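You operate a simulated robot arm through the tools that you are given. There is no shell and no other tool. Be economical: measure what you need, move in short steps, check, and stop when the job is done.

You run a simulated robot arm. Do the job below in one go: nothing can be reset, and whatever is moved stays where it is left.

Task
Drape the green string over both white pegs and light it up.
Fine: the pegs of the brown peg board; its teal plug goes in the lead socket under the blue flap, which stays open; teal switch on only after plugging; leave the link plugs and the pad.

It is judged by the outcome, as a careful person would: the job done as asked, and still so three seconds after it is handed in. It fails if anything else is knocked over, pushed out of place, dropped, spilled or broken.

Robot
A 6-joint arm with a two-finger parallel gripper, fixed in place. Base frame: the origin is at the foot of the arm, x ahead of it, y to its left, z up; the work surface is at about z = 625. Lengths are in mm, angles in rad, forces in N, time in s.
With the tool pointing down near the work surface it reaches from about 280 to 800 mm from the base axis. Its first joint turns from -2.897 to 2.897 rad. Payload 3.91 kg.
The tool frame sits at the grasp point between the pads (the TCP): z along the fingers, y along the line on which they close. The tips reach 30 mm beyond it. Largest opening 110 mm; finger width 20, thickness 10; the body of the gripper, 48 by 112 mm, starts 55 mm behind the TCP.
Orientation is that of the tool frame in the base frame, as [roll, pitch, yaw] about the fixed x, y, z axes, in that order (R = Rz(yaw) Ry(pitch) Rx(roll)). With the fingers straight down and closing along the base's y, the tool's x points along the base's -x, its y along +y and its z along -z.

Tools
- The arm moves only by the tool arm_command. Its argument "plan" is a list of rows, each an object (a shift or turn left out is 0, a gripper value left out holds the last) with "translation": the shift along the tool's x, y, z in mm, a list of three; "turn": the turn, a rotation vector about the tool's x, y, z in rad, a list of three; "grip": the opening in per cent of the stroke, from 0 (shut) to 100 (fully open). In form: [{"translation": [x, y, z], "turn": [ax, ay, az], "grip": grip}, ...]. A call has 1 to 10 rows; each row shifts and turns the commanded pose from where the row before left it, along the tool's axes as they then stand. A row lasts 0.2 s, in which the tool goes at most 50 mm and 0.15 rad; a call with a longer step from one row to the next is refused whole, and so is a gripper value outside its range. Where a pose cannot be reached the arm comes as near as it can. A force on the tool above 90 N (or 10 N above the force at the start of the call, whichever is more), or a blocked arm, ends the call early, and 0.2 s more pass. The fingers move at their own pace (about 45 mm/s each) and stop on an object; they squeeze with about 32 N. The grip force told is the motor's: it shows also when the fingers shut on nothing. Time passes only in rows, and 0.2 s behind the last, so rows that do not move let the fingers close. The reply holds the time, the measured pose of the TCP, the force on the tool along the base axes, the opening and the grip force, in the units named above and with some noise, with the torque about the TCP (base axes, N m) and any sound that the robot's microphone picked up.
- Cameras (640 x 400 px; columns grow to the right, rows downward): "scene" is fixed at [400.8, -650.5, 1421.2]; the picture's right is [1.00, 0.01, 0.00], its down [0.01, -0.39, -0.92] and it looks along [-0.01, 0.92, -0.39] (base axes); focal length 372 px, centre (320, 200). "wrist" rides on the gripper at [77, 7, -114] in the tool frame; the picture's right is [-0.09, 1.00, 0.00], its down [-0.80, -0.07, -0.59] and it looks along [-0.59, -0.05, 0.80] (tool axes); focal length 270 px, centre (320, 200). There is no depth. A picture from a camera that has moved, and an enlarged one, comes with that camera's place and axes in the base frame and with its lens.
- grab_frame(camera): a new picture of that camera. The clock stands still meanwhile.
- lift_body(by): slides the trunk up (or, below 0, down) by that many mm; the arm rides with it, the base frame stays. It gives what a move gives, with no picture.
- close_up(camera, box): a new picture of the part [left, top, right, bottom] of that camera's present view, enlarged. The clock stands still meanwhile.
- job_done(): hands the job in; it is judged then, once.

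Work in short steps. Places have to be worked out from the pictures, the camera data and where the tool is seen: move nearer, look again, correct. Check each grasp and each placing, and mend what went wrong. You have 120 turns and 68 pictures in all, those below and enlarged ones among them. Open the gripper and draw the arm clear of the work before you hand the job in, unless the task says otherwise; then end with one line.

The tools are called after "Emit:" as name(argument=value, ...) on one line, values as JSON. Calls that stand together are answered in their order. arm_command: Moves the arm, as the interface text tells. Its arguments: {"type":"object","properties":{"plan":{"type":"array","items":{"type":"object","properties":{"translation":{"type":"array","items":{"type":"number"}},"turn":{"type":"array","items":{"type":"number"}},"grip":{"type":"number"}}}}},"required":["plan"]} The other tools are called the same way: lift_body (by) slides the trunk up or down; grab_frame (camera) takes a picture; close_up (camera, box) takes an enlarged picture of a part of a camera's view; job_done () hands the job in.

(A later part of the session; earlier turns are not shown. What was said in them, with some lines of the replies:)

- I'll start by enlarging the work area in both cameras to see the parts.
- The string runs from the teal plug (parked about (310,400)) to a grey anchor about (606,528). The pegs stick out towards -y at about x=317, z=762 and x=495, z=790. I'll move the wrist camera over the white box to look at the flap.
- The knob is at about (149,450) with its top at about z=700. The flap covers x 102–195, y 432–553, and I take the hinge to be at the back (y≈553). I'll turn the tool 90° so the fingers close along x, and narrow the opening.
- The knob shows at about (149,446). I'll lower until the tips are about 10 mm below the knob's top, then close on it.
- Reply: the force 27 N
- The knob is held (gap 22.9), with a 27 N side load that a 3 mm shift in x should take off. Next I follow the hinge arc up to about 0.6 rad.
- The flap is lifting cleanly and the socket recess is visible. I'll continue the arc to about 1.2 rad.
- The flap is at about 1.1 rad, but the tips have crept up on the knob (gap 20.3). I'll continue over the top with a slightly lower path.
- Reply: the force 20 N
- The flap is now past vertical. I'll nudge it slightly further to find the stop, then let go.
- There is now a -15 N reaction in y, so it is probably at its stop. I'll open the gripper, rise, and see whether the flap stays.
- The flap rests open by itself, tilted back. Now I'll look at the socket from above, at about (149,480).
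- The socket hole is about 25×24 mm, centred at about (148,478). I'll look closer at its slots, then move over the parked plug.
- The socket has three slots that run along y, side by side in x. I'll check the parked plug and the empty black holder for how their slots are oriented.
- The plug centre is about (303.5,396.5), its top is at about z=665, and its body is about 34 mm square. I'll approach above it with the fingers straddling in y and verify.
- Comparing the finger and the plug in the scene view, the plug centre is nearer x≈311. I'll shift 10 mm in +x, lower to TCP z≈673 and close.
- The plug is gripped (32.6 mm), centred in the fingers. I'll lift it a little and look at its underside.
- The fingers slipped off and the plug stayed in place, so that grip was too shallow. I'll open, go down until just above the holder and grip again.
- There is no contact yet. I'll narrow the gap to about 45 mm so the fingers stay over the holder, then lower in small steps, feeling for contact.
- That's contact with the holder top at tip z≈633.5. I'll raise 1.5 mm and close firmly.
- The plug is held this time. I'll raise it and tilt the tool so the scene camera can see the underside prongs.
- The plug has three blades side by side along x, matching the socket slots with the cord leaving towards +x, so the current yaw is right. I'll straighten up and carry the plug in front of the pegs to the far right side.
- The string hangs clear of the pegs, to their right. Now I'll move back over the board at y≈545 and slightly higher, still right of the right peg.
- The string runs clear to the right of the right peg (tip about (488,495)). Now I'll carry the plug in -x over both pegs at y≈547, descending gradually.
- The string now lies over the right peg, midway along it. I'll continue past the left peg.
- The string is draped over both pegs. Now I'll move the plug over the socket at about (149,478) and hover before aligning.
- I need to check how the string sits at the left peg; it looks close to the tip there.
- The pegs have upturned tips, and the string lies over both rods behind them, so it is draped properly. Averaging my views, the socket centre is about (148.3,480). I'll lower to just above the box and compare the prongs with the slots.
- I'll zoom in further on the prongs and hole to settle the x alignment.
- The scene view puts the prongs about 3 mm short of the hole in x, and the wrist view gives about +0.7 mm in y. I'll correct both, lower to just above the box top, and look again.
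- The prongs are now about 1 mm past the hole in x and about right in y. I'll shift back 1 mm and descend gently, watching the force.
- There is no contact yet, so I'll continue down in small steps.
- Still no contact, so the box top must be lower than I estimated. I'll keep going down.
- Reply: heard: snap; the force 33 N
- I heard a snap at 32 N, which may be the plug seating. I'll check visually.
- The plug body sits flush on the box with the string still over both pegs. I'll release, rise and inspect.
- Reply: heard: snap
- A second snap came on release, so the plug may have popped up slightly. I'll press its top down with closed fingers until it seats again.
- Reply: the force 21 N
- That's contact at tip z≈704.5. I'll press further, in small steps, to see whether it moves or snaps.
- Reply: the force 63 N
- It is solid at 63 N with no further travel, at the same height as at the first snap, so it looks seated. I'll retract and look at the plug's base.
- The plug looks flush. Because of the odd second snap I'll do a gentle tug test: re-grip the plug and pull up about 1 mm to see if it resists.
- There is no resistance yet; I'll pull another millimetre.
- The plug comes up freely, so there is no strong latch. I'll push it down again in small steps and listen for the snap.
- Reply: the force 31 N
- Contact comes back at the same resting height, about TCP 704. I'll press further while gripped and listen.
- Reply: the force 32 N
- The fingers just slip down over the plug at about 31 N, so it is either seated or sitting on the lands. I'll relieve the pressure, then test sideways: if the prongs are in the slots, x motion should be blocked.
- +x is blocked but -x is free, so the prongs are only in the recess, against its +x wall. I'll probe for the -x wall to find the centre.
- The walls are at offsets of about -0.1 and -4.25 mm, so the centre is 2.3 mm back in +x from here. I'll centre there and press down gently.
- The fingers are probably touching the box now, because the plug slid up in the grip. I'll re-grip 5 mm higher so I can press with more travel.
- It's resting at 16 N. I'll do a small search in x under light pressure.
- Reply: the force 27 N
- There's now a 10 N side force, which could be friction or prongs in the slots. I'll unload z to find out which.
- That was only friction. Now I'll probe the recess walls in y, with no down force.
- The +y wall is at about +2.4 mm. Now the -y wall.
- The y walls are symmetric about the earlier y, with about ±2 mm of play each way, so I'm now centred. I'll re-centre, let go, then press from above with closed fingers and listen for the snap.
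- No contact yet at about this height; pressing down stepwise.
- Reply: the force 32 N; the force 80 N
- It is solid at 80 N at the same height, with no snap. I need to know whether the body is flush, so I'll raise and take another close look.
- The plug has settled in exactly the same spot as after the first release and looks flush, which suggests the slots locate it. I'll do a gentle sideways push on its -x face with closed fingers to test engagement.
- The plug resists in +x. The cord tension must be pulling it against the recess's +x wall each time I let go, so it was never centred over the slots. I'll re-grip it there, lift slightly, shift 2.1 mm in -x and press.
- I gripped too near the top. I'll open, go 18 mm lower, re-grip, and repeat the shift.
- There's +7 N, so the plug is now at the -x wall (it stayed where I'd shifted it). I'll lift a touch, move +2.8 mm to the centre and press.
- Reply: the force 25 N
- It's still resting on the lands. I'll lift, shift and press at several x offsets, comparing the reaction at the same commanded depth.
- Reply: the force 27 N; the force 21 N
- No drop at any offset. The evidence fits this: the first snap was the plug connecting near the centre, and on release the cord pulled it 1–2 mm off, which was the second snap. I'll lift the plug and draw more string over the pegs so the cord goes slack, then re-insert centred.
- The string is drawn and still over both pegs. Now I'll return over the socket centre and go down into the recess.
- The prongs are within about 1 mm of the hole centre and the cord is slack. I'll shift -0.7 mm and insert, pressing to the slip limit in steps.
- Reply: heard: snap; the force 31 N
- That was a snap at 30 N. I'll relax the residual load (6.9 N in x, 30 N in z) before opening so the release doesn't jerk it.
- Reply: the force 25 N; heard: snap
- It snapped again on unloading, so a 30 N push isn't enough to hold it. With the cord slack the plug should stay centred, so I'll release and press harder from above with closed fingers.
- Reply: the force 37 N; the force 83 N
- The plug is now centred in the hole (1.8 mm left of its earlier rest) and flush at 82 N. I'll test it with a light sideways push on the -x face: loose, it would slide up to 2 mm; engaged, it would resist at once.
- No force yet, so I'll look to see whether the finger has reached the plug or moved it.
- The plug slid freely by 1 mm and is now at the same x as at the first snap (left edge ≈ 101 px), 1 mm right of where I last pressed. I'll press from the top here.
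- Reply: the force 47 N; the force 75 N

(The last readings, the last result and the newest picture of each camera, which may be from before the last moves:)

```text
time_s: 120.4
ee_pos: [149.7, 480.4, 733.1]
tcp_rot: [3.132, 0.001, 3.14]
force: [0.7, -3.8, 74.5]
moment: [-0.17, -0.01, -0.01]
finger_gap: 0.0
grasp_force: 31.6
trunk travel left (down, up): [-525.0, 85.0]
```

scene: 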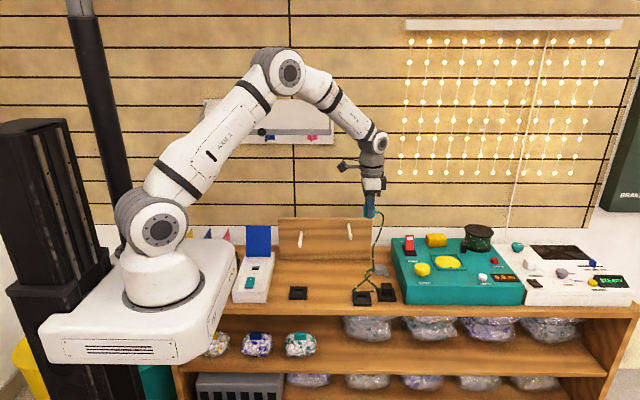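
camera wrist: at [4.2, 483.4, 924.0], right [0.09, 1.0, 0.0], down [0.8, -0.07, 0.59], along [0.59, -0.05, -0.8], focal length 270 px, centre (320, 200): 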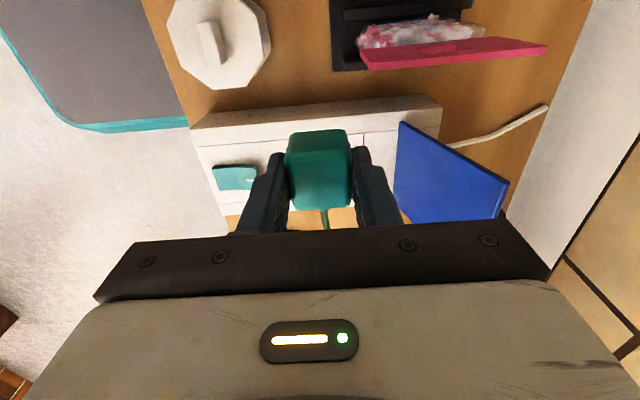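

No more movement: the plug is flush and centred, and each insertion gave the same two clicks before it settled about 1 mm deeper, so I take it as seated. I'll raise the arm, check the whole drape, and zoom on the switch.

Emit:
arm_command(plan=[{"translation": [0, 0, -8]}, {"translation": [0, 0, -40]}, {"translation": [0, 0, -40]}, {"translation": [0, -20, 0]}, {}])

Emit:
close_up(camera="scene", box=[230, 215, 390, 305])

Emit:
close_up(camera="wrist", box=[190, 30, 350, 140])

```text
time_s: 121.6
ee_pos: [149.8, 459.8, 815.7]
tcp_rot: [-3.141, -0.001, 3.141]
force: [-0.4, 0.2, -0.1]
moment: [-0.01, 0.0, 0.01]
finger_gap: 0.0
grasp_force: 31.7
trunk travel left (down, up): [-525.0, 85.0]
```

```text
4.00 times, centred on (310, 260) of scene
camera zoom: at [400.8, -650.5, 1421.2], right [1.0, 0.01, 0.0], down [0.01, -0.39, -0.92], along [-0.01, 0.92, -0.39], focal length 1486 px, centre (360, -40)
```

zoom: 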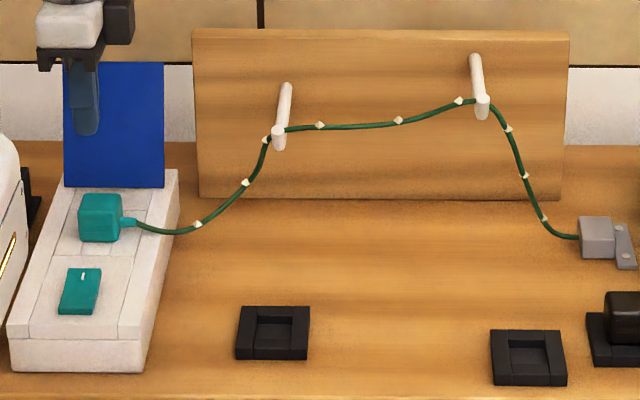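

```text
3.64 times, centred on (270, 85) of wrist
camera zoom: at [71.9, 467.1, 931.4], right [0.09, 1.0, 0.0], down [0.8, -0.07, 0.59], along [0.59, -0.05, -0.8], focal length 983 px, centre (502, 618)
```

zoom: 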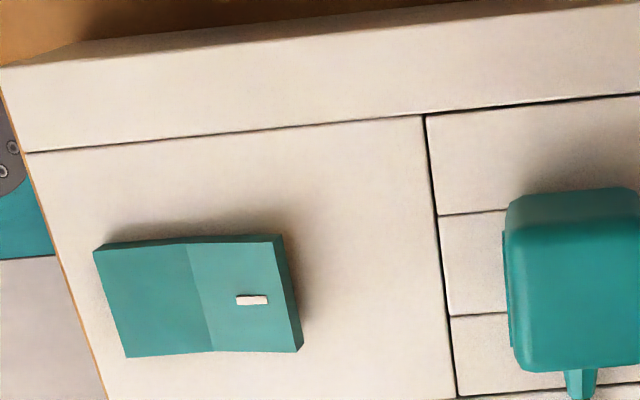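

The drape is good, and the rocker's raised half is the +y half with the "I" mark. Before switching on I want a surer plug-in, since small tugs gave no retention. I'll withdraw the plug fully, re-insert slowly until the first snap, and release at once with minimal load.

Emit:
arm_command(plan=[{"translation": [0, 20, 0], "grip": 50}, {"translation": [0, 0, 35]}, {"translation": [0, 0, 35]}, {"translation": [0, 0, 25]}, {"translation": [0, 0, 12]}, {}, {"grip": 0}, {}, {}, {}])

Emit:
arm_command(plan=[{"translation": [0, 0, -5]}, {"translation": [0, 0, -10]}, {"translation": [0, 0, -5]}, {}, {"translation": [0, 0, 8]}, {"translation": [0, 0, 7]}, {}])

```text
time_s: 123.8
ee_pos: [149.7, 479.1, 709.3]
tcp_rot: [3.141, -0.001, -3.14]
force: [-0.1, -0.6, 0.1]
moment: [0.0, -0.01, 0.0]
finger_gap: 33.0
grasp_force: 31.7
trunk travel left (down, up): [-525.0, 85.0]
```

```text
time_s: 125.4
ee_pos: [149.3, 480.0, 713.3]
tcp_rot: [3.141, -0.001, -3.141]
force: [0.2, 0.0, 0.0]
moment: [0.04, 0.0, -0.02]
finger_gap: 33.0
grasp_force: 32.0
trunk travel left (down, up): [-525.0, 85.0]
```

Now 5 mm above the rest height. I'll lower in small steps, listening.

Emit:
arm_command(plan=[{"translation": [0, 0, 1.5]}, {"translation": [0, 0, 1]}, {}])

Emit:
arm_command(plan=[{"translation": [0, 0, 1]}, {}])

Emit:
arm_command(plan=[{"translation": [0, 0, 0.8]}, {}])

Emit:
arm_command(plan=[{"translation": [0, 0, 0.8]}, {}])

```text
time_s: 126.2
ee_pos: [150.1, 480.0, 710.7]
tcp_rot: [3.141, -0.001, -3.141]
force: [0.4, 0.0, -0.1]
moment: [0.01, -0.03, 0.02]
finger_gap: 32.6
grasp_force: 31.9
trunk travel left (down, up): [-525.0, 85.0]
```

```text
time_s: 126.8
ee_pos: [149.5, 479.9, 710.9]
tcp_rot: [3.141, -0.001, -3.141]
force: [-0.6, 0.6, -0.5]
moment: [-0.04, 0.01, 0.01]
finger_gap: 32.8
grasp_force: 32.4
trunk travel left (down, up): [-525.0, 85.0]
```

```text
time_s: 127.4
ee_pos: [149.9, 480.1, 708.7]
tcp_rot: [3.141, 0.0, -3.14]
force: [-0.2, -0.7, -0.3]
moment: [0.01, -0.01, 0.01]
finger_gap: 32.6
grasp_force: 32.0
trunk travel left (down, up): [-525.0, 85.0]
```

```text
time_s: 128.0
ee_pos: [149.8, 480.9, 709.3]
tcp_rot: [3.141, 0.0, 3.141]
force: [-1.6, -0.8, 3.9]
moment: [-0.01, 0.09, 0.0]
finger_gap: 32.7
grasp_force: 32.1
trunk travel left (down, up): [-525.0, 85.0]
```

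Emit:
arm_command(plan=[{"translation": [0, 0, 0.8]}, {}])

Emit:
arm_command(plan=[{"translation": [0, 0, 0.8]}, {}])

Emit:
arm_command(plan=[{"translation": [0, 0, 0.8]}, {}])

```text
time_s: 128.6
ee_pos: [149.3, 480.4, 708.3]
tcp_rot: [3.141, -0.001, 3.14]
force: [0.6, -1.2, 15.8]
moment: [-0.1, 0.0, 0.02]
finger_gap: 32.8
grasp_force: 31.7
trunk travel left (down, up): [-525.0, 85.0]
```

```text
time_s: 129.2
ee_pos: [149.6, 480.1, 708.0]
tcp_rot: [3.14, 0.0, -3.14]
force: [-0.2, -1.0, 28.3]
moment: [-0.22, 0.02, -0.01]
finger_gap: 32.7
grasp_force: 31.7
trunk travel left (down, up): [-525.0, 85.0]
```

```text
time_s: 129.8
ee_pos: [149.0, 479.4, 709.3]
tcp_rot: [3.137, 0.001, 3.141]
force: [-0.3, 1.8, 42.9]
moment: [-0.18, 0.06, -0.02]
finger_gap: 32.8
grasp_force: 32.0
trunk travel left (down, up): [-525.0, 85.0]
```

Emit:
arm_command(plan=[{"translation": [0, 0, 0.8]}, {}])

Emit:
arm_command(plan=[{"translation": [0, 0, 0.8]}, {}])

```text
time_s: 130.4
ee_pos: [150.8, 480.6, 708.7]
tcp_rot: [3.134, 0.002, 3.14]
force: [2.8, 2.4, 51.3]
moment: [-0.21, -0.01, 0.03]
finger_gap: 32.8
grasp_force: 31.6
trunk travel left (down, up): [-525.0, 85.0]
```

```text
time_s: 131.0
ee_pos: [150.0, 481.2, 708.2]
tcp_rot: [3.135, 0.001, 3.142]
force: [3.9, 1.8, 58.8]
moment: [-0.3, -0.06, 0.0]
finger_gap: 32.7
grasp_force: 31.9
trunk travel left (down, up): [-525.0, 85.0]
```

No snap here even at 59 N, so the position is slightly off; both snaps showed a +x reaction. I'll reduce to about 25 N and sweep in +x, then back.

Emit:
arm_command(plan=[{"translation": [0, 0, -2]}, {"translation": [-0.4, 0, 0]}, {"translation": [-0.4, 0, 0]}, {}])

Emit:
arm_command(plan=[{"translation": [-0.4, 0, 0]}, {"translation": [-0.4, 0, 0]}, {}])

Emit:
arm_command(plan=[{"translation": [0.8, 0, 0]}, {"translation": [0.8, 0, 0]}, {"translation": [0.4, 0, 0]}, {"translation": [0.4, 0, 0]}, {}])

Emit:
arm_command(plan=[{"translation": [0.4, 0, 0]}, {"translation": [0.4, 0, 0]}, {}])

```text
time_s: 132.0
ee_pos: [148.8, 480.0, 708.0]
tcp_rot: [3.139, 0.004, 3.14]
force: [-6.7, 7.4, 38.9]
moment: [0.06, 0.29, 0.03]
finger_gap: 32.8
grasp_force: 32.1
trunk travel left (down, up): [-525.0, 85.0]
```

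```text
time_s: 132.8
ee_pos: [149.5, 479.4, 708.9]
tcp_rot: [3.14, 0.0, -3.14]
force: [-10.7, 4.8, 36.0]
moment: [0.11, 0.37, -0.01]
finger_gap: 33.0
grasp_force: 31.8
trunk travel left (down, up): [-525.0, 85.0]
```

```text
time_s: 134.0
ee_pos: [149.8, 478.6, 709.0]
tcp_rot: [3.138, 0.0, 3.138]
force: [13.8, 0.7, 41.5]
moment: [-0.21, -0.6, 0.08]
finger_gap: 32.7
grasp_force: 32.0
trunk travel left (down, up): [-525.0, 85.0]
```

```text
time_s: 134.8
ee_pos: [148.7, 479.4, 707.8]
tcp_rot: [3.138, 0.0, 3.139]
force: [12.6, -1.2, 41.2]
moment: [-0.22, -0.45, 0.04]
finger_gap: 32.8
grasp_force: 32.0
trunk travel left (down, up): [-525.0, 85.0]
```

No snap. Comparing the cord-tip pixels (336 at the first snap, 335 centred, 340 now), this grip has the plug about 1.1 mm too far in +x. I'll lift fully, set the x offset to -1.1 mm and come down as I did for the earlier snaps.

Emit:
arm_command(plan=[{"translation": [0, 0, -5]}, {"translation": [0, 0, -20]}, {"translation": [-0.5, -0.3, 0]}, {}, {"translation": [0, 0, 10]}, {"translation": [0, 0, 8]}, {}])

Emit:
arm_command(plan=[{"translation": [0, 0, 1.5]}, {"translation": [0, 0, 1.5]}, {}])

Emit:
arm_command(plan=[{"translation": [0, 0, 1.2]}, {}])

```text
time_s: 136.4
ee_pos: [148.9, 479.2, 712.9]
tcp_rot: [-3.141, 0.001, 3.141]
force: [0.0, 0.2, 0.1]
moment: [0.01, 0.0, 0.0]
finger_gap: 32.6
grasp_force: 31.7
trunk travel left (down, up): [-525.0, 85.0]
```

```text
time_s: 137.2
ee_pos: [148.4, 480.2, 710.4]
tcp_rot: [-3.141, -0.002, -3.141]
force: [0.4, -0.3, 0.0]
moment: [0.0, 0.03, 0.02]
finger_gap: 32.8
grasp_force: 32.5
trunk travel left (down, up): [-525.0, 85.0]
```

```text
time_s: 137.8
ee_pos: [149.2, 478.5, 711.0]
tcp_rot: [3.14, -0.001, -3.141]
force: [0.6, -0.1, -0.5]
moment: [0.0, 0.01, 0.0]
finger_gap: 32.6
grasp_force: 32.0
trunk travel left (down, up): [-525.0, 85.0]
```

Emit:
arm_command(plan=[{"translation": [0, 0, 1.2]}, {}])

Emit:
arm_command(plan=[{"translation": [0, 0, 1.2]}, {}])

Emit:
arm_command(plan=[{"translation": [0, 0, 1.2]}, {}])

```text
time_s: 138.4
ee_pos: [149.9, 479.7, 708.6]
tcp_rot: [-3.141, 0.001, 3.141]
force: [1.2, -0.7, 3.7]
moment: [-0.04, 0.02, 0.03]
finger_gap: 32.8
grasp_force: 31.6
trunk travel left (down, up): [-525.0, 85.0]
```

```text
time_s: 139.0
ee_pos: [149.5, 479.5, 708.4]
tcp_rot: [3.138, 0.0, 3.14]
force: [5.9, -3.4, 23.1]
moment: [-0.22, -0.13, 0.04]
finger_gap: 32.7
grasp_force: 32.6
trunk travel left (down, up): [-525.0, 85.0]
```

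```text
time_s: 139.6
ee_pos: [149.7, 479.9, 708.5]
tcp_rot: [3.137, 0.002, 3.141]
force: [7.4, -2.3, 43.7]
moment: [-0.36, -0.21, 0.06]
finger_gap: 32.7
grasp_force: 32.0
trunk travel left (down, up): [-525.0, 85.0]
```

The same reaction signature as at the earlier snaps; I'll press further.

Emit:
arm_command(plan=[{"translation": [0, 0, 1.2]}, {}])

Emit:
arm_command(plan=[{"translation": [0, 0, 1.2]}, {}])

```text
time_s: 140.2
ee_pos: [149.4, 479.8, 708.5]
tcp_rot: [3.135, 0.001, 3.14]
force: [9.8, -2.1, 58.9]
moment: [-0.45, -0.21, 0.02]
finger_gap: 32.5
grasp_force: 31.7
trunk travel left (down, up): [-525.0, 85.0]
```

```text
time_s: 140.8
ee_pos: [146.4, 478.8, 701.4]
tcp_rot: [-3.138, 0.001, 3.141]
force: [1.7, -4.1, 31.7]
moment: [0.15, -0.05, 0.01]
finger_gap: 32.6
grasp_force: 32.1
trunk travel left (down, up): [-525.0, 85.0]
```

The fingers slipped down the plug with no snap, so slipping isn't the source of the sound. Both snaps came with a brisk final descent (1.5 mm per row). I'll lift out and repeat exactly that, then open directly without unloading.

Emit:
arm_command(plan=[{"translation": [0, 0, -4]}, {"translation": [0, 0, -10]}, {"translation": [0, 0, -10]}, {}, {"translation": [-0.4, 0, 0]}, {"translation": [0, 0, 10]}, {"translation": [0, 0, 6]}, {}])

Emit:
arm_command(plan=[{"translation": [0, 0, 1.5]}, {"translation": [0, 0, 1.5]}, {"translation": [0, 0, 1.5]}, {}])

```text
time_s: 142.6
ee_pos: [148.6, 479.7, 711.7]
tcp_rot: [-3.142, 0.0, -3.14]
force: [-0.2, 0.0, 0.6]
moment: [-0.02, 0.0, 0.03]
finger_gap: 33.0
grasp_force: 32.0
trunk travel left (down, up): [-525.0, 85.0]
```

```text
time_s: 143.6
ee_pos: [149.2, 480.8, 707.1]
tcp_rot: [3.141, 0.001, 3.141]
force: [0.0, 0.1, -1.0]
moment: [-0.03, 0.0, 0.04]
finger_gap: 33.3
grasp_force: 32.0
trunk travel left (down, up): [-525.0, 85.0]
```

Emit:
arm_command(plan=[{"translation": [0, 0, 1.5]}, {"translation": [0, 0, 1.5]}, {"translation": [0, 0, 1.5]}, {}])

```text
time_s: 144.6
ee_pos: [148.1, 480.9, 702.7]
tcp_rot: [3.141, 0.0, -3.141]
force: [-0.4, 0.3, -0.3]
moment: [0.04, 0.02, 0.02]
finger_gap: 33.0
grasp_force: 31.8
trunk travel left (down, up): [-525.0, 85.0]
```

Same state as before the first snap. One more identical step.

Emit:
arm_command(plan=[{"translation": [0, 0, 1.5]}, {"translation": [0, 0, 1.5]}, {"translation": [0, 0, 1.5]}, {}])

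```text
time_s: 145.6
ee_pos: [148.1, 479.8, 701.0]
tcp_rot: [3.139, 0.003, 3.141]
force: [1.3, -2.0, 33.6]
moment: [-0.27, -0.02, 0.02]
finger_gap: 33.4
grasp_force: 32.1
trunk travel left (down, up): [-525.0, 85.0]
heard: snap
```

Snap reproduced, with the side load near zero this time. I'll open directly without moving.

Emit:
arm_command(plan=[{"grip": 50}, {}, {}, {}])

```text
time_s: 146.6
ee_pos: [149.1, 482.7, 701.2]
tcp_rot: [3.135, 0.001, 3.141]
force: [-4.9, 27.5, 32.1]
moment: [-0.04, 0.31, -0.23]
finger_gap: 41.1
grasp_force: 0.1
trunk travel left (down, up): [-525.0, 85.0]
heard: snap
```

The open fingers are still pressing on the box top (32 N), which limits the opening. I'll raise gently and clear.

Emit:
arm_command(plan=[{"translation": [0, 0, -4]}, {}, {"translation": [0, 0, -20]}, {"translation": [0, 0, -40]}, {"translation": [0, 0, -40]}, {}])

Emit:
close_up(camera="scene", box=[240, 240, 284, 280])

```text
time_s: 148.0
ee_pos: [147.5, 480.0, 804.5]
tcp_rot: [-3.141, 0.0, 3.141]
force: [-0.7, 0.7, 0.7]
moment: [-0.01, -0.01, 0.01]
finger_gap: 55.0
grasp_force: 0.0
trunk travel left (down, up): [-525.0, 85.0]
```

```text
10.00 times, centred on (262, 260) of scene
camera zoom: at [400.8, -650.5, 1421.2], right [1.0, 0.01, 0.0], down [0.01, -0.39, -0.92], along [-0.01, 0.92, -0.39], focal length 3716 px, centre (900, -400)
```

zoom: 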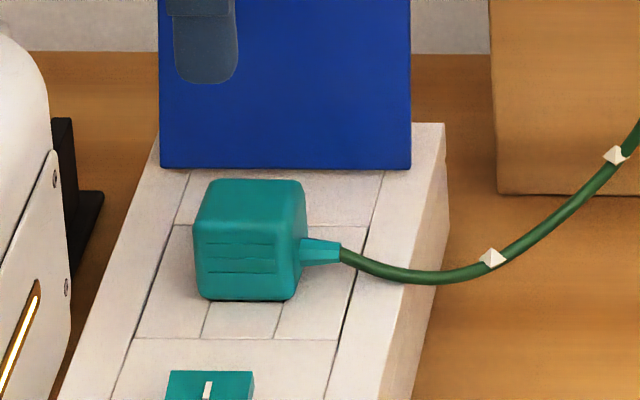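

The plug is centred and sits flat. I'll repeat the gentle side-push test from the -x side to see if it is firm now.

Emit:
arm_command(plan=[{"translation": [32, 0, 0], "grip": 0}, {}, {}, {"translation": [0, 0, 45]}, {"translation": [0, 0, 45]}, {"translation": [0, 0, 5]}, {}, {"translation": [-4, 0, 0]}, {}])

Emit:
arm_command(plan=[{"translation": [-1, 0, 0]}, {}])

Emit:
arm_command(plan=[{"translation": [-1, 0, 0]}, {}])

Emit:
arm_command(plan=[{"translation": [-0.8, 0, 0]}, {}])

```text
time_s: 150.0
ee_pos: [120.4, 480.6, 706.9]
tcp_rot: [-3.14, 0.001, 3.141]
force: [-0.5, -0.8, -0.6]
moment: [-0.01, 0.0, -0.01]
finger_gap: 0.0
grasp_force: 31.9
trunk travel left (down, up): [-525.0, 85.0]
```

```text
time_s: 150.6
ee_pos: [122.0, 480.7, 706.5]
tcp_rot: [3.141, 0.001, -3.142]
force: [-0.4, -0.5, -0.6]
moment: [0.01, 0.0, -0.04]
finger_gap: 0.0
grasp_force: 31.5
trunk travel left (down, up): [-525.0, 85.0]
```

```text
time_s: 151.2
ee_pos: [123.4, 480.7, 707.4]
tcp_rot: [3.141, 0.0, -3.139]
force: [-0.1, 0.9, -0.2]
moment: [0.02, -0.01, -0.02]
finger_gap: 0.0
grasp_force: 31.8
trunk travel left (down, up): [-525.0, 85.0]
```

```text
time_s: 151.8
ee_pos: [123.4, 481.2, 707.8]
tcp_rot: [3.141, 0.002, -3.141]
force: [-0.5, 0.4, 0.2]
moment: [-0.01, -0.03, 0.04]
finger_gap: 0.2
grasp_force: 31.6
trunk travel left (down, up): [-525.0, 85.0]
```

Emit:
arm_command(plan=[{"translation": [-0.6, 0, 0]}, {}])

Emit:
arm_command(plan=[{"translation": [-0.6, 0, 0]}, {}])

```text
time_s: 152.4
ee_pos: [125.9, 479.1, 707.1]
tcp_rot: [-3.141, 0.0, -3.14]
force: [-1.3, -1.4, 0.3]
moment: [0.02, 0.05, -0.03]
finger_gap: 0.0
grasp_force: 31.6
trunk travel left (down, up): [-525.0, 85.0]
```

```text
time_s: 153.0
ee_pos: [124.5, 479.8, 707.1]
tcp_rot: [-3.141, 0.0, 3.14]
force: [-4.1, -1.2, 1.3]
moment: [-0.04, 0.08, -0.02]
finger_gap: 0.0
grasp_force: 32.1
trunk travel left (down, up): [-525.0, 85.0]
```

The plug slid to the recess wall again with no force, so it has free play but can go no deeper: plug top 703, box top 671 and a body height of about 32 mm mean it is fully flush. I'll re-centre it in the recess and let go.

Emit:
arm_command(plan=[{"translation": [3, 0, -2]}, {"translation": [0, 0, -43], "grip": 50}, {"translation": [-29, 0, 0]}, {}, {"translation": [0, 0, 30]}, {"translation": [0, 0, 14]}, {}, {"grip": 0}, {}, {}])

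Emit:
arm_command(plan=[{"translation": [0, 0, -3]}, {"translation": [1, 0, 0]}, {"translation": [1, 0, 0]}, {}, {"translation": [0, 0, 1.5]}, {"translation": [0, 0, 1.5]}, {"translation": [0, 0, 1.5]}, {}])

```text
time_s: 155.2
ee_pos: [151.0, 480.4, 707.9]
tcp_rot: [3.141, 0.0, 3.141]
force: [-0.3, -0.1, -1.5]
moment: [0.02, 0.03, 0.02]
finger_gap: 33.0
grasp_force: 32.0
trunk travel left (down, up): [-525.0, 85.0]
```

```text
time_s: 157.0
ee_pos: [148.5, 479.3, 707.5]
tcp_rot: [3.14, 0.001, 3.14]
force: [0.2, -0.7, 13.2]
moment: [-0.1, 0.02, 0.01]
finger_gap: 32.9
grasp_force: 32.4
trunk travel left (down, up): [-525.0, 85.0]
```

It's centred. I'll release, raise, and move above the "I" half of the switch at about (147.5,399).

Emit:
arm_command(plan=[{"translation": [0, 0, -1]}, {"grip": 45}, {}, {}, {"translation": [0, 0, -25]}, {"translation": [0, 0, -40]}, {"grip": 0}, {}, {}])

Emit:
arm_command(plan=[{"translation": [0, -40, 0]}, {"translation": [0.5, -40, 0]}, {"translation": [0, 0, 20]}, {"translation": [0, 0, 20]}, {}])

Emit:
close_up(camera="scene", box=[238, 240, 282, 290])

```text
time_s: 159.0
ee_pos: [148.8, 480.7, 773.1]
tcp_rot: [3.141, 0.0, -3.141]
force: [-0.1, 0.6, 1.1]
moment: [0.02, 0.03, 0.05]
finger_gap: 0.0
grasp_force: 19.8
trunk travel left (down, up): [-525.0, 85.0]
```

```text
time_s: 160.2
ee_pos: [147.9, 400.7, 732.5]
tcp_rot: [-3.141, 0.001, -3.14]
force: [0.0, 0.6, 0.6]
moment: [-0.02, -0.01, -0.03]
finger_gap: 0.3
grasp_force: 31.3
trunk travel left (down, up): [-525.0, 85.0]
```

```text
8.00 times, centred on (260, 265) of scene
camera zoom: at [400.8, -650.5, 1421.2], right [1.0, 0.01, 0.0], down [0.01, -0.39, -0.92], along [-0.01, 0.92, -0.39], focal length 2973 px, centre (800, -320)
```

zoom: 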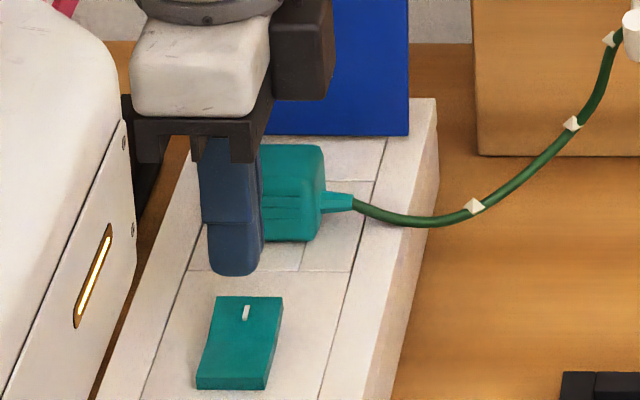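

The finger is over the +y half but about 5 mm left of centre. I'll shift +5 mm in x and press down in small steps.

Emit:
arm_command(plan=[{"translation": [-5, 0, 0]}, {"translation": [0, 0, 6]}, {"translation": [0, 0, 4]}, {"translation": [0, 0, 2]}, {}])

Emit:
arm_command(plan=[{"translation": [0, 0, 2]}, {"translation": [0, 0, 2]}, {}])

```text
time_s: 161.4
ee_pos: [153.3, 401.1, 719.7]
tcp_rot: [-3.141, -0.001, -3.141]
force: [0.3, 0.1, -0.8]
moment: [0.03, -0.01, -0.02]
finger_gap: 0.0
grasp_force: 32.2
trunk travel left (down, up): [-525.0, 85.0]
```

```text
time_s: 162.2
ee_pos: [154.0, 400.6, 716.7]
tcp_rot: [-3.141, 0.0, 3.141]
force: [0.1, 0.1, 0.7]
moment: [-0.02, 0.01, 0.0]
finger_gap: 0.0
grasp_force: 31.6
trunk travel left (down, up): [-525.0, 85.0]
```

Emit:
arm_command(plan=[{"translation": [0, 0, 2]}, {"translation": [0, 0, 2]}, {}])

Emit:
arm_command(plan=[{"translation": [0, 0, 1.5]}, {"translation": [0, 0, 1.5]}, {}])

```text
time_s: 163.0
ee_pos: [153.5, 399.8, 713.5]
tcp_rot: [3.141, 0.0, 3.141]
force: [0.4, 2.7, 2.4]
moment: [0.05, 0.0, 0.01]
finger_gap: 0.0
grasp_force: 31.6
trunk travel left (down, up): [-525.0, 85.0]
```

```text
time_s: 163.8
ee_pos: [153.8, 399.0, 710.3]
tcp_rot: [3.141, 0.0, -3.142]
force: [-0.3, 0.2, -0.2]
moment: [0.0, 0.03, -0.02]
finger_gap: 0.1
grasp_force: 31.8
trunk travel left (down, up): [-525.0, 85.0]
```

There was light contact and then the force dropped away, so the rocker probably flipped. I'll raise, move clear and look.

Emit:
arm_command(plan=[{"translation": [0, 0, -20]}, {"translation": [0, 0, -45]}, {"translation": [0, 0, -45]}, {"translation": [0, 0, -45]}, {"translation": [0, 0, -45]}, {}])

Emit:
close_up(camera="scene", box=[235, 215, 395, 305])

```text
time_s: 165.2
ee_pos: [154.2, 399.7, 909.4]
tcp_rot: [-3.141, 0.003, 3.141]
force: [-0.5, 0.3, -0.3]
moment: [0.05, 0.0, -0.01]
finger_gap: 0.1
grasp_force: 31.6
trunk travel left (down, up): [-525.0, 85.0]
```

```text
4.00 times, centred on (315, 260) of scene
camera zoom: at [400.8, -650.5, 1421.2], right [1.0, 0.01, 0.0], down [0.01, -0.39, -0.92], along [-0.01, 0.92, -0.39], focal length 1486 px, centre (340, -40)
```

zoom: 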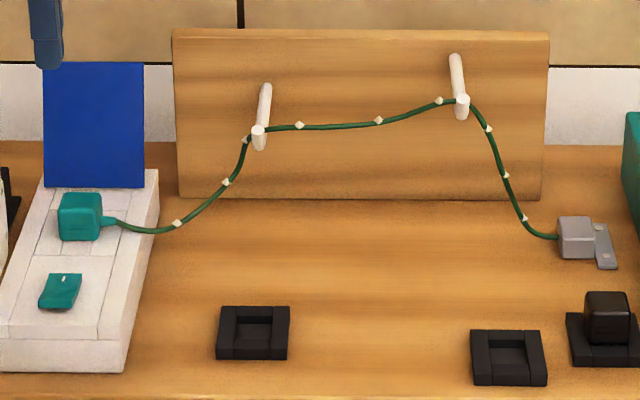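

The switch is over, but the string is not lit, so the plug isn't connected. I'll switch off again (press the -y half), then plug in properly: the three snaps cluster at about 1.1 mm from the +x wall, not at the recess centre.

Emit:
arm_command(plan=[{"translation": [0, -33, 40]}, {"translation": [0, 0, 45]}, {"translation": [0, 0, 45]}, {"translation": [0, 0, 45]}, {"translation": [0, 0, 12]}, {"translation": [0, 0, 3]}, {"translation": [0, 0, 3]}, {"translation": [0, 0, 3]}, {}])

```text
refused: row 1 steps farther than a row can; nothing moved
```

Emit:
arm_command(plan=[{"translation": [0, -33, 20]}, {"translation": [0, 0, 45]}, {"translation": [0, 0, 45]}, {"translation": [0, 0, 45]}, {"translation": [0, 0, 32]}, {"translation": [0, 0, 3]}, {"translation": [0, 0, 3]}, {"translation": [0, 0, 3]}, {}])

```text
time_s: 167.2
ee_pos: [154.0, 366.7, 713.0]
tcp_rot: [-3.141, -0.001, 3.14]
force: [0.6, -0.8, 1.5]
moment: [-0.02, 0.04, 0.03]
finger_gap: 0.1
grasp_force: 32.2
trunk travel left (down, up): [-525.0, 85.0]
```

Emit:
arm_command(plan=[{"translation": [0, 0, 1.5]}, {"translation": [0, 0, 1.5]}, {}])

Emit:
arm_command(plan=[{"translation": [0, 0, 1]}, {}])

```text
time_s: 168.0
ee_pos: [153.5, 367.6, 711.1]
tcp_rot: [3.141, 0.0, -3.141]
force: [-0.7, 0.1, -0.1]
moment: [-0.02, -0.03, 0.01]
finger_gap: 0.0
grasp_force: 31.9
trunk travel left (down, up): [-525.0, 85.0]
```

```text
time_s: 168.6
ee_pos: [152.8, 366.8, 708.8]
tcp_rot: [-3.141, 0.0, 3.142]
force: [0.2, 0.2, -0.4]
moment: [0.02, 0.0, 0.0]
finger_gap: 0.0
grasp_force: 32.4
trunk travel left (down, up): [-525.0, 85.0]
```

Same flip signature, so the switch is off. Back to the plug: I'll re-grip it 8 mm above the box, where the tips won't touch it.

Emit:
arm_command(plan=[{"translation": [0, 0, -40]}, {"translation": [4.5, 0, -40], "grip": 50}, {"translation": [0, 40, 0]}, {"translation": [0, 40, 0]}, {"translation": [0, 33, 0]}, {"translation": [0, 0, 40]}, {"translation": [0, 0, 20]}, {"translation": [0, 0, 20]}, {}])

Emit:
arm_command(plan=[{"grip": 0}, {}, {}, {}])

```text
time_s: 170.6
ee_pos: [149.3, 479.5, 709.9]
tcp_rot: [-3.141, 0.0, -3.141]
force: [-0.4, 0.0, 0.1]
moment: [-0.01, -0.01, 0.02]
finger_gap: 54.9
grasp_force: 0.1
trunk travel left (down, up): [-525.0, 85.0]
```

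```text
time_s: 171.6
ee_pos: [150.0, 479.6, 709.5]
tcp_rot: [-3.142, 0.0, 3.141]
force: [0.0, 0.8, -0.8]
moment: [0.0, -0.04, 0.03]
finger_gap: 32.8
grasp_force: 31.3
trunk travel left (down, up): [-525.0, 85.0]
```

Now I'll locate the +x wall precisely with a 1.5 mm lift.

Emit:
arm_command(plan=[{"translation": [0, 0, -1.5]}, {"translation": [-1.2, 0, 0]}, {}])

Emit:
arm_command(plan=[{"translation": [-0.6, 0, 0]}, {}])

Emit:
arm_command(plan=[{"translation": [-0.6, 0, 0]}, {}])

Emit:
arm_command(plan=[{"translation": [-0.6, 0, 0]}, {}])

```text
time_s: 172.4
ee_pos: [150.4, 480.2, 711.5]
tcp_rot: [-3.141, 0.001, 3.141]
force: [0.5, 0.3, -0.2]
moment: [0.02, -0.02, 0.01]
finger_gap: 33.0
grasp_force: 32.3
trunk travel left (down, up): [-525.0, 85.0]
```

```text
time_s: 173.0
ee_pos: [150.4, 479.7, 711.3]
tcp_rot: [-3.141, 0.0, -3.141]
force: [-0.8, 0.4, 0.3]
moment: [-0.05, 0.03, -0.02]
finger_gap: 32.7
grasp_force: 31.9
trunk travel left (down, up): [-525.0, 85.0]
```

```text
time_s: 173.6
ee_pos: [149.2, 478.9, 710.6]
tcp_rot: [3.14, -0.001, 3.141]
force: [-6.8, 0.1, 1.4]
moment: [0.04, 0.24, -0.04]
finger_gap: 32.9
grasp_force: 32.2
trunk travel left (down, up): [-525.0, 85.0]
```

```text
time_s: 174.2
ee_pos: [151.3, 479.7, 711.4]
tcp_rot: [3.141, 0.003, 3.141]
force: [-15.6, 0.3, 2.3]
moment: [0.01, 0.59, 0.0]
finger_gap: 32.8
grasp_force: 31.6
trunk travel left (down, up): [-525.0, 85.0]
```

The wall is 1.06 mm back from here. I'll lift, set 1.1 mm clear of the wall (2.15 mm back), and descend briskly with only a small overpress.

Emit:
arm_command(plan=[{"translation": [2.15, 0, -4]}, {}, {"translation": [0, 0, 2]}, {"translation": [0, 0, 1.5]}, {"translation": [0, 0, 1.5]}, {"translation": [0, 0, 1.5]}, {}])

```text
time_s: 175.8
ee_pos: [150.1, 480.3, 709.8]
tcp_rot: [3.139, -0.001, -3.141]
force: [-1.4, -1.5, 7.5]
moment: [-0.05, -0.04, 0.02]
finger_gap: 32.9
grasp_force: 31.7
trunk travel left (down, up): [-525.0, 85.0]
```

Emit:
arm_command(plan=[{"translation": [0, 0, 1.5]}, {"translation": [0, 0, 1.5]}, {}])

```text
time_s: 176.6
ee_pos: [150.2, 480.4, 709.1]
tcp_rot: [3.136, 0.001, 3.141]
force: [0.1, -0.8, 44.5]
moment: [-0.27, -0.04, 0.01]
finger_gap: 32.8
grasp_force: 32.3
trunk travel left (down, up): [-525.0, 85.0]
```

Still no snap. The pixel rows suggest the plug dropped about 1.2 mm at each second snap, when I shifted it sideways under light load, so that drop is the real entry into the slots. I'll unload to about 10 N and wiggle in x and y, listening.

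Emit:
arm_command(plan=[{"translation": [0, 0, -2.4]}, {"translation": [-0.5, 0, 0]}, {"translation": [0, 0.6, 0]}, {"translation": [0, -1.2, 0]}, {"translation": [0.5, 0.6, 0]}, {"translation": [0.5, 0, 0]}, {"translation": [0, 0.6, 0]}, {"translation": [0, -1.2, 0]}, {"translation": [0, 0.6, 0]}, {}])

Emit:
arm_command(plan=[{"translation": [0.5, 0, 0]}, {"translation": [0, 0.6, 0]}, {"translation": [0, -1.2, 0]}, {"translation": [0.5, 0.6, 0]}, {"translation": [0, 0.6, 0]}, {"translation": [0, -1.2, 0]}, {"translation": [0, 0.6, 0]}, {}])

```text
time_s: 178.8
ee_pos: [150.1, 479.2, 707.6]
tcp_rot: [-3.141, -0.001, 3.14]
force: [7.0, 0.4, 20.9]
moment: [0.02, -0.28, -0.02]
finger_gap: 33.1
grasp_force: 31.8
trunk travel left (down, up): [-525.0, 85.0]
```

```text
time_s: 180.6
ee_pos: [147.8, 478.7, 708.7]
tcp_rot: [3.14, -0.001, -3.142]
force: [0.8, -3.3, 14.8]
moment: [-0.12, 0.06, 0.01]
finger_gap: 32.7
grasp_force: 32.1
trunk travel left (down, up): [-525.0, 85.0]
```

No snap from wiggling. The recipe that has reproduced the snaps is: low grip (tips about at the box top), lift 20 mm, brisk descent about 1.1 mm from the wall. I'll do that, then release and leave the plug undisturbed this time.

Emit:
arm_command(plan=[{"translation": [0, 0, -1.2]}, {"grip": 45}, {}, {"translation": [0, 0, 4]}, {"translation": [0, 0, 3]}, {}, {"grip": 0}, {}, {}, {}])

Emit:
arm_command(plan=[{"translation": [0, 0, -10]}, {"translation": [0, 0, -10]}, {"translation": [-1.45, 0, 0]}, {}, {"translation": [0, 0, 9]}, {"translation": [0, 0, 6]}, {}, {"translation": [0, 0, 1.5]}, {"translation": [0, 0, 1.5]}, {}])

Emit:
arm_command(plan=[{"translation": [0, 0, 1.5]}, {"translation": [0, 0, 1.5]}, {"translation": [0, 0, 1.5]}, {}])

```text
time_s: 182.8
ee_pos: [148.4, 481.3, 702.0]
tcp_rot: [3.141, 0.0, 3.141]
force: [-0.6, 1.0, -0.2]
moment: [0.01, 0.0, 0.01]
finger_gap: 33.2
grasp_force: 32.0
trunk travel left (down, up): [-525.0, 85.0]
```

```text
time_s: 185.0
ee_pos: [149.6, 480.5, 704.1]
tcp_rot: [3.14, 0.001, -3.141]
force: [0.6, 0.6, -0.6]
moment: [-0.01, -0.05, 0.0]
finger_gap: 33.1
grasp_force: 32.3
trunk travel left (down, up): [-525.0, 85.0]
```

```text
time_s: 186.0
ee_pos: [148.3, 479.2, 701.5]
tcp_rot: [3.138, 0.001, 3.14]
force: [-5.7, -0.7, 30.7]
moment: [-0.13, 0.09, -0.03]
finger_gap: 33.4
grasp_force: 32.3
trunk travel left (down, up): [-525.0, 85.0]
heard: snap
```

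Snap again. I'll relieve the side load (-5.7 N → 0.4 mm in -x) and the vertical load, then open cleanly.

Emit:
arm_command(plan=[{"translation": [0.4, 0, -1.2]}, {"translation": [0, 0, -1]}, {}])

Emit:
arm_command(plan=[{"grip": 45}, {}, {}, {}])

```text
time_s: 186.8
ee_pos: [150.5, 479.9, 703.0]
tcp_rot: [3.141, 0.002, -3.141]
force: [-0.4, 6.1, 10.6]
moment: [0.22, -0.2, 0.0]
finger_gap: 33.1
grasp_force: 31.6
trunk travel left (down, up): [-525.0, 85.0]
```

```text
time_s: 187.8
ee_pos: [148.9, 479.6, 701.0]
tcp_rot: [3.14, 0.001, 3.141]
force: [-0.5, -0.9, -0.7]
moment: [-0.01, 0.02, 0.01]
finger_gap: 49.6
grasp_force: 0.0
trunk travel left (down, up): [-525.0, 85.0]
```

This time there was no second snap on release: the plug stayed in with zero load. I'll rise straight up without touching it and go to the switch.

Emit:
arm_command(plan=[{"translation": [0, 0, -15]}, {"translation": [0, 0, -30]}, {"translation": [0, 0, -30]}, {"grip": 0}, {}, {}, {"translation": [-4.5, -40, 0]}, {"translation": [0, -40, 0]}, {"translation": [0, 0, 30]}, {"translation": [0, 0, 25]}])

Emit:
arm_command(plan=[{"translation": [0, 0, 4]}, {"translation": [0, 0, 3]}, {"translation": [0, 0, 2]}, {"translation": [0, 0, 2]}, {}])

```text
time_s: 190.0
ee_pos: [153.4, 399.7, 721.4]
tcp_rot: [3.14, 0.001, 3.141]
force: [-1.0, 0.0, -0.2]
moment: [0.01, 0.03, -0.01]
finger_gap: 0.0
grasp_force: 31.5
trunk travel left (down, up): [-525.0, 85.0]
```

```text
time_s: 191.2
ee_pos: [153.5, 399.7, 710.8]
tcp_rot: [-3.141, 0.0, 3.141]
force: [-0.7, -0.4, 0.6]
moment: [0.01, -0.02, -0.01]
finger_gap: 0.0
grasp_force: 31.9
trunk travel left (down, up): [-525.0, 85.0]
```

The rocker should have flipped at this depth, as it did before. I'll retract well clear and use the last picture to check the lights.

Emit:
arm_command(plan=[{"translation": [0, 0, 1]}, {"translation": [0, 0, -20]}, {"translation": [0, 0, -45]}, {"translation": [0, 0, -45]}, {"translation": [0, 0, -45]}, {"translation": [0, 0, -45]}, {"grip": 40}, {}])

Emit:
close_up(camera="scene", box=[235, 215, 395, 305])

```text
time_s: 193.0
ee_pos: [154.1, 400.2, 910.8]
tcp_rot: [3.141, -0.001, 3.141]
force: [-0.9, 0.1, -0.3]
moment: [0.0, 0.01, 0.01]
finger_gap: 43.8
grasp_force: 0.0
trunk travel left (down, up): [-525.0, 85.0]
```

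```text
4.00 times, centred on (315, 260) of scene
camera zoom: at [400.8, -650.5, 1421.2], right [1.0, 0.01, 0.0], down [0.01, -0.39, -0.92], along [-0.01, 0.92, -0.39], focal length 1486 px, centre (340, -40)
```

zoom: 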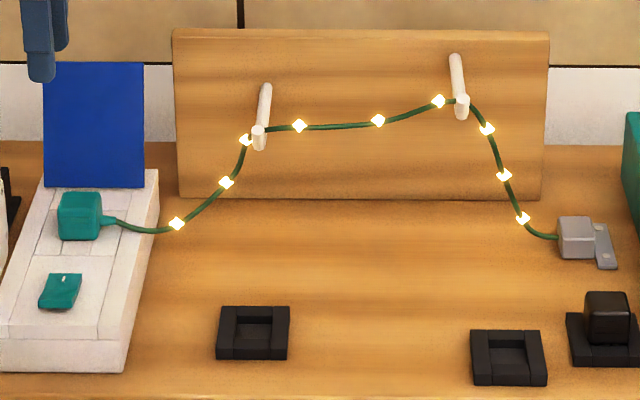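

The last picture shows the string glowing and draped over both pegs. The plug is in, the flap is open, and the arm is clear with the gripper open. Handing the job in.

Emit:
job_done()

```text
The job is handed in.
```

The green string hangs over both white pegs and is lit, with its teal plug in the lead socket and the blue flap left open. The teal switch was also on once briefly, before the plug had properly connected. I turned it off, plugged in again, and only then switched it on for good.
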